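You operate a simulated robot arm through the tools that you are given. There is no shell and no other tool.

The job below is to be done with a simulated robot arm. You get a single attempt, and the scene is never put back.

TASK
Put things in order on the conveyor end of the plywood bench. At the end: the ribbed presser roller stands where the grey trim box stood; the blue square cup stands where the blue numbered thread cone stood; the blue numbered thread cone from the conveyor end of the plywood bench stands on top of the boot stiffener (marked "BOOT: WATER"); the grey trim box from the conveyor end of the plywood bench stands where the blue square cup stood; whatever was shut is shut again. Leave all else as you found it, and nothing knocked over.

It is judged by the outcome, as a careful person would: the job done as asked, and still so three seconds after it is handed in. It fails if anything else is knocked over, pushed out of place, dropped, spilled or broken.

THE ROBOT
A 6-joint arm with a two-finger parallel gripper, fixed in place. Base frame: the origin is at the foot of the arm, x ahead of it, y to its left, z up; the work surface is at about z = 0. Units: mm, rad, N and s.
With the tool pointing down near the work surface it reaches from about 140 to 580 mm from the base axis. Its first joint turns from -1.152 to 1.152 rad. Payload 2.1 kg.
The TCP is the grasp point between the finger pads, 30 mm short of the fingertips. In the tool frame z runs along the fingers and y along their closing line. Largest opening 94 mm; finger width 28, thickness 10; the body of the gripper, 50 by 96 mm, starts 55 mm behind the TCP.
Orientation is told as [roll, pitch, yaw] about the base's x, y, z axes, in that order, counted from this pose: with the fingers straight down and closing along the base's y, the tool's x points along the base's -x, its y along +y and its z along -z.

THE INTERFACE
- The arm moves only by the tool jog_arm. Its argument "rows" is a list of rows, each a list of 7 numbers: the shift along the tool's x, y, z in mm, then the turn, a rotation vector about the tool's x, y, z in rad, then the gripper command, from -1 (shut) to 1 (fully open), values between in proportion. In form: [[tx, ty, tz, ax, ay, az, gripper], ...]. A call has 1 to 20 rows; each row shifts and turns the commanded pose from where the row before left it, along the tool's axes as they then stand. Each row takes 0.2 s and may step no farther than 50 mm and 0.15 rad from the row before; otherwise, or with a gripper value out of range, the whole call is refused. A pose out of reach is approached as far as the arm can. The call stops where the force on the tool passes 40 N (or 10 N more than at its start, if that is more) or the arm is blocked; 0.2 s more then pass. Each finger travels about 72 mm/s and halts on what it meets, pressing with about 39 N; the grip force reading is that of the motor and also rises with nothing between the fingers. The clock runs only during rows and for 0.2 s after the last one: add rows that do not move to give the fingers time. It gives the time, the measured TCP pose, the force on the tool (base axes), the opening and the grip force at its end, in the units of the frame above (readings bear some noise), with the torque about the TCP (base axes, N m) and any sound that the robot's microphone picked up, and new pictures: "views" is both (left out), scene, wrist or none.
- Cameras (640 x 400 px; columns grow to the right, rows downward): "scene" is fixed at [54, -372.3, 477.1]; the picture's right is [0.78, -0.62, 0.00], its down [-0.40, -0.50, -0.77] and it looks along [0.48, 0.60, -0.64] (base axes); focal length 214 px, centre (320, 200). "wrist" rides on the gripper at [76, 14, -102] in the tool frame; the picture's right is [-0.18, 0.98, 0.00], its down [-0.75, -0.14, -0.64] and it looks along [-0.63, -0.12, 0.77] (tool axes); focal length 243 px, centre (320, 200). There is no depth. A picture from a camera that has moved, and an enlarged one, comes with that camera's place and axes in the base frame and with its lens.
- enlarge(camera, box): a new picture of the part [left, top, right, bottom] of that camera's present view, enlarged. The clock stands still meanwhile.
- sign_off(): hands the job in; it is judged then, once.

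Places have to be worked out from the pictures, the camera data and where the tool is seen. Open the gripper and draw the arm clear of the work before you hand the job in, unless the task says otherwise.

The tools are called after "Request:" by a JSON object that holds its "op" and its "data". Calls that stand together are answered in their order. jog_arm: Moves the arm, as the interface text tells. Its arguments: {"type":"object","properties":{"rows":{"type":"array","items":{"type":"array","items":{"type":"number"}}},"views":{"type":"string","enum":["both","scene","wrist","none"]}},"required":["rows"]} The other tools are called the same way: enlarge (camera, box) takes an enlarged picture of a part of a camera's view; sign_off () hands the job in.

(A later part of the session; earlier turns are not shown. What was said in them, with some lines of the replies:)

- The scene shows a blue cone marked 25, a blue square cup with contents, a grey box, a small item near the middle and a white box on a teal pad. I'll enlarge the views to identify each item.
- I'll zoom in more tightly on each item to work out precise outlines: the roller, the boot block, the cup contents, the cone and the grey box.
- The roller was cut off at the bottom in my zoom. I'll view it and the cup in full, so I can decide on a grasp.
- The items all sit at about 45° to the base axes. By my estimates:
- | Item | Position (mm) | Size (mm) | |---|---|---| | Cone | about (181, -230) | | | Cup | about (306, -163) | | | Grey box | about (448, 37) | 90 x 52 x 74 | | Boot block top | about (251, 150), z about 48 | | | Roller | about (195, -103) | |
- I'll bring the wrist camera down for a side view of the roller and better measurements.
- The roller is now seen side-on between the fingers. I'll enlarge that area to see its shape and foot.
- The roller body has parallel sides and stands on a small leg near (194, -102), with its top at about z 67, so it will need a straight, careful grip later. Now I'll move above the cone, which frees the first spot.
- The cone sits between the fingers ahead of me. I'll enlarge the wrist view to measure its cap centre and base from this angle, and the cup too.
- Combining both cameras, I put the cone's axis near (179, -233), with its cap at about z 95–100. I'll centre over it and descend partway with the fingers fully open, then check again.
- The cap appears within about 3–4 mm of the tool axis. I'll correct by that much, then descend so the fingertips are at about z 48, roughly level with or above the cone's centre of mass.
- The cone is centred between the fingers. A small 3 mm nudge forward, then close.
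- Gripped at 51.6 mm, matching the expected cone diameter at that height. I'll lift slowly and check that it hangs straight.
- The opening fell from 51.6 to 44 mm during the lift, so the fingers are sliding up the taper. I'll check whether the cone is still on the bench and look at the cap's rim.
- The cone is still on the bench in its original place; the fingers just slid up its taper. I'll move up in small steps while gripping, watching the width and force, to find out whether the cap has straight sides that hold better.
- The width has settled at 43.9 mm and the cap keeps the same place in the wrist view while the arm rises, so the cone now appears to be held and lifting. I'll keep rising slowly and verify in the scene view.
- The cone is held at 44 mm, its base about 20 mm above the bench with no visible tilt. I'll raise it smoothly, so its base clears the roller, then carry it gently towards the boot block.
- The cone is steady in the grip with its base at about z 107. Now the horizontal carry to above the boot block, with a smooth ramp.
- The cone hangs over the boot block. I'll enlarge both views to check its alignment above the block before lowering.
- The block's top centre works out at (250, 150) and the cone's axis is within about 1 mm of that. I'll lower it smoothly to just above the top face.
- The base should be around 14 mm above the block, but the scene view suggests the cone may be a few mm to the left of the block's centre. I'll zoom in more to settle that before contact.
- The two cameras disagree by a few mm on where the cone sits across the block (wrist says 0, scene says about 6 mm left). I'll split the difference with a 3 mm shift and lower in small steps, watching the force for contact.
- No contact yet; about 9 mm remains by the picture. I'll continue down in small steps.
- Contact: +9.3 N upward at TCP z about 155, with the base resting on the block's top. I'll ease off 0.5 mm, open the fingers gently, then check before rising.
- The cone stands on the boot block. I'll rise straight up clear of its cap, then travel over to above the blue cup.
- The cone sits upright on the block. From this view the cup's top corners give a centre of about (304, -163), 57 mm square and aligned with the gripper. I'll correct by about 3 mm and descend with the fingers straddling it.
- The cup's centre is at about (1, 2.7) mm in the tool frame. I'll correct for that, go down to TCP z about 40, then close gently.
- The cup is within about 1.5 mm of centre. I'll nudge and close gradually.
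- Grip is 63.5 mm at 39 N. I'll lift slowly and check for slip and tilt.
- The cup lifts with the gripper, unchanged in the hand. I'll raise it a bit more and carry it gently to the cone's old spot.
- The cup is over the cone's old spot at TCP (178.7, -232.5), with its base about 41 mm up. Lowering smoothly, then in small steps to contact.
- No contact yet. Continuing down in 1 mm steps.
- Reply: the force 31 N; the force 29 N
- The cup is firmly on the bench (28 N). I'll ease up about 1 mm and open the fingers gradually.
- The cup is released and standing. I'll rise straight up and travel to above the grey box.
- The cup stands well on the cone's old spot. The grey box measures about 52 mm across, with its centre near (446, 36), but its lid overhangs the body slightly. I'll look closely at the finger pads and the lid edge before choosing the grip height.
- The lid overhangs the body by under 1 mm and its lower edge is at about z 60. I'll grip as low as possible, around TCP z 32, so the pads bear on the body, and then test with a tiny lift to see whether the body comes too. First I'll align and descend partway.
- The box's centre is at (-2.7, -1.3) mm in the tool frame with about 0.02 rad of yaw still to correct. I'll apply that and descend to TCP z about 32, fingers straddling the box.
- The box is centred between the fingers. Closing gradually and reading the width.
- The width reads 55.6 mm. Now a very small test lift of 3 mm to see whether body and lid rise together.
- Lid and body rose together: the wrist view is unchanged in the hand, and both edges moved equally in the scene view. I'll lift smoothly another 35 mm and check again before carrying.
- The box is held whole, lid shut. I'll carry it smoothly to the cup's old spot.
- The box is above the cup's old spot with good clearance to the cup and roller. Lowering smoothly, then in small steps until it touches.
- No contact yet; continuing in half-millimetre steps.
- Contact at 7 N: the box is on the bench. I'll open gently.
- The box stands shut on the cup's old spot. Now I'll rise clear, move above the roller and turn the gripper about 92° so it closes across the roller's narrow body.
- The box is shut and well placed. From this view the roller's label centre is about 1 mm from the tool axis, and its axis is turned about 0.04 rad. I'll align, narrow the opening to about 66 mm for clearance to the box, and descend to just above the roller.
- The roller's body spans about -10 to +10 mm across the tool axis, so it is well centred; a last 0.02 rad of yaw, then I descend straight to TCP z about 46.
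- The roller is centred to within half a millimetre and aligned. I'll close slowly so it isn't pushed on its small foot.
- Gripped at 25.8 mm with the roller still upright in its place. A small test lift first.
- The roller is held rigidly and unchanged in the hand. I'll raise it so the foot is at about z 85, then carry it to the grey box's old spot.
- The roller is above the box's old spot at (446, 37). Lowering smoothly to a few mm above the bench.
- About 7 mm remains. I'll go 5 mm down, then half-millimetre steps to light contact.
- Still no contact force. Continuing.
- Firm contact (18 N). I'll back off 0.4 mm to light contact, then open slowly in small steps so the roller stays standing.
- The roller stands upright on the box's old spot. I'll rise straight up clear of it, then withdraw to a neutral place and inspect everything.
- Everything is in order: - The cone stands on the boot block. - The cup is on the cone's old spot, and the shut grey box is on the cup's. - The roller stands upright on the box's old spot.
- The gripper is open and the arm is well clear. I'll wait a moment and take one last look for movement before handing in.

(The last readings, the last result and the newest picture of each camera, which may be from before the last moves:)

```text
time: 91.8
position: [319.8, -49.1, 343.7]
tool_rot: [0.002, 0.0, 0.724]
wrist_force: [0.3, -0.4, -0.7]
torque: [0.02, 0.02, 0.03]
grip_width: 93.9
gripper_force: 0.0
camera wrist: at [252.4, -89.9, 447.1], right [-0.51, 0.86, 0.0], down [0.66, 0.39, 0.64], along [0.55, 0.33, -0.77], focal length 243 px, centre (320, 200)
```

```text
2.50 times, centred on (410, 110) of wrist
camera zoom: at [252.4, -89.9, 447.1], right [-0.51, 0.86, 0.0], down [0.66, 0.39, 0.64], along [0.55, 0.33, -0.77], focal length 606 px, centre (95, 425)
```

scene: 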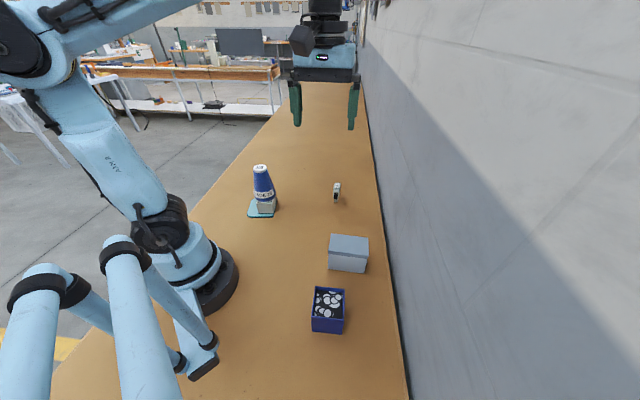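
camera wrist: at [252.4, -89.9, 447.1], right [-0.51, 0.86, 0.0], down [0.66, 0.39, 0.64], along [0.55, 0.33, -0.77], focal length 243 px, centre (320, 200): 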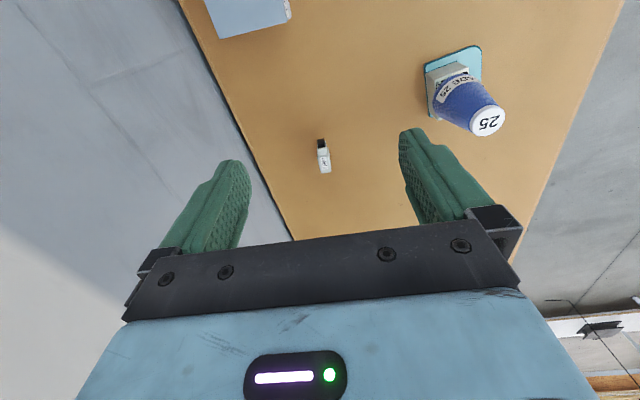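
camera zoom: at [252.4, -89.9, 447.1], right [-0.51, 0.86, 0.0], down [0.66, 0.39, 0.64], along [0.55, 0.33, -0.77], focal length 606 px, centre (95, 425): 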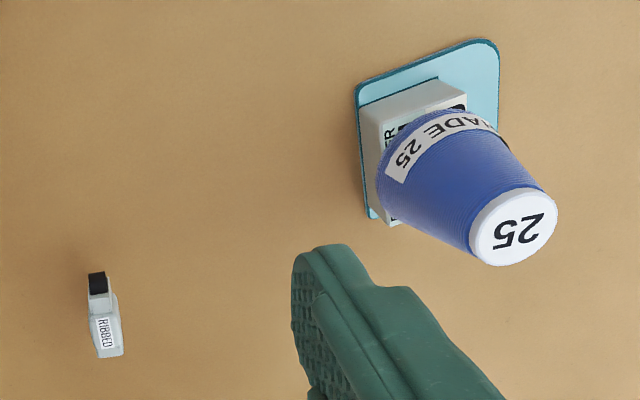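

Nothing has moved over the last 1.6 s: the cone rests on the boot block, and the roller, box and cup stand in their new places. Handing in.

Request:
{"op": "sign_off", "data": {}}

```text
The job is handed in.
```

I rearranged the conveyor end of the bench as asked and handed the job in. The last pictures showed everything upright and still.

| Item | Now stands | Estimated offset |
|---|---|---|
| Blue numbered thread cone | On top of the boot stiffener | About 6 mm off the block's centre |
| Blue square cup | Where the cone stood | Up to 5 mm |
| Grey trim box | Where the cup stood; lid stayed shut throughout | About 4 mm |
| Ribbed presser roller | Where the grey trim box stood, upright on its small foot | About 2 mm |

The offsets are my readings from the camera pictures, and the two cameras disagreed by a few millimetres.

On the first lift the fingers slid up the cone's taper while it stayed on the bench. They then held near its cap, and it was carried without further slipping.

The gripper is open and the arm is clear of the work.
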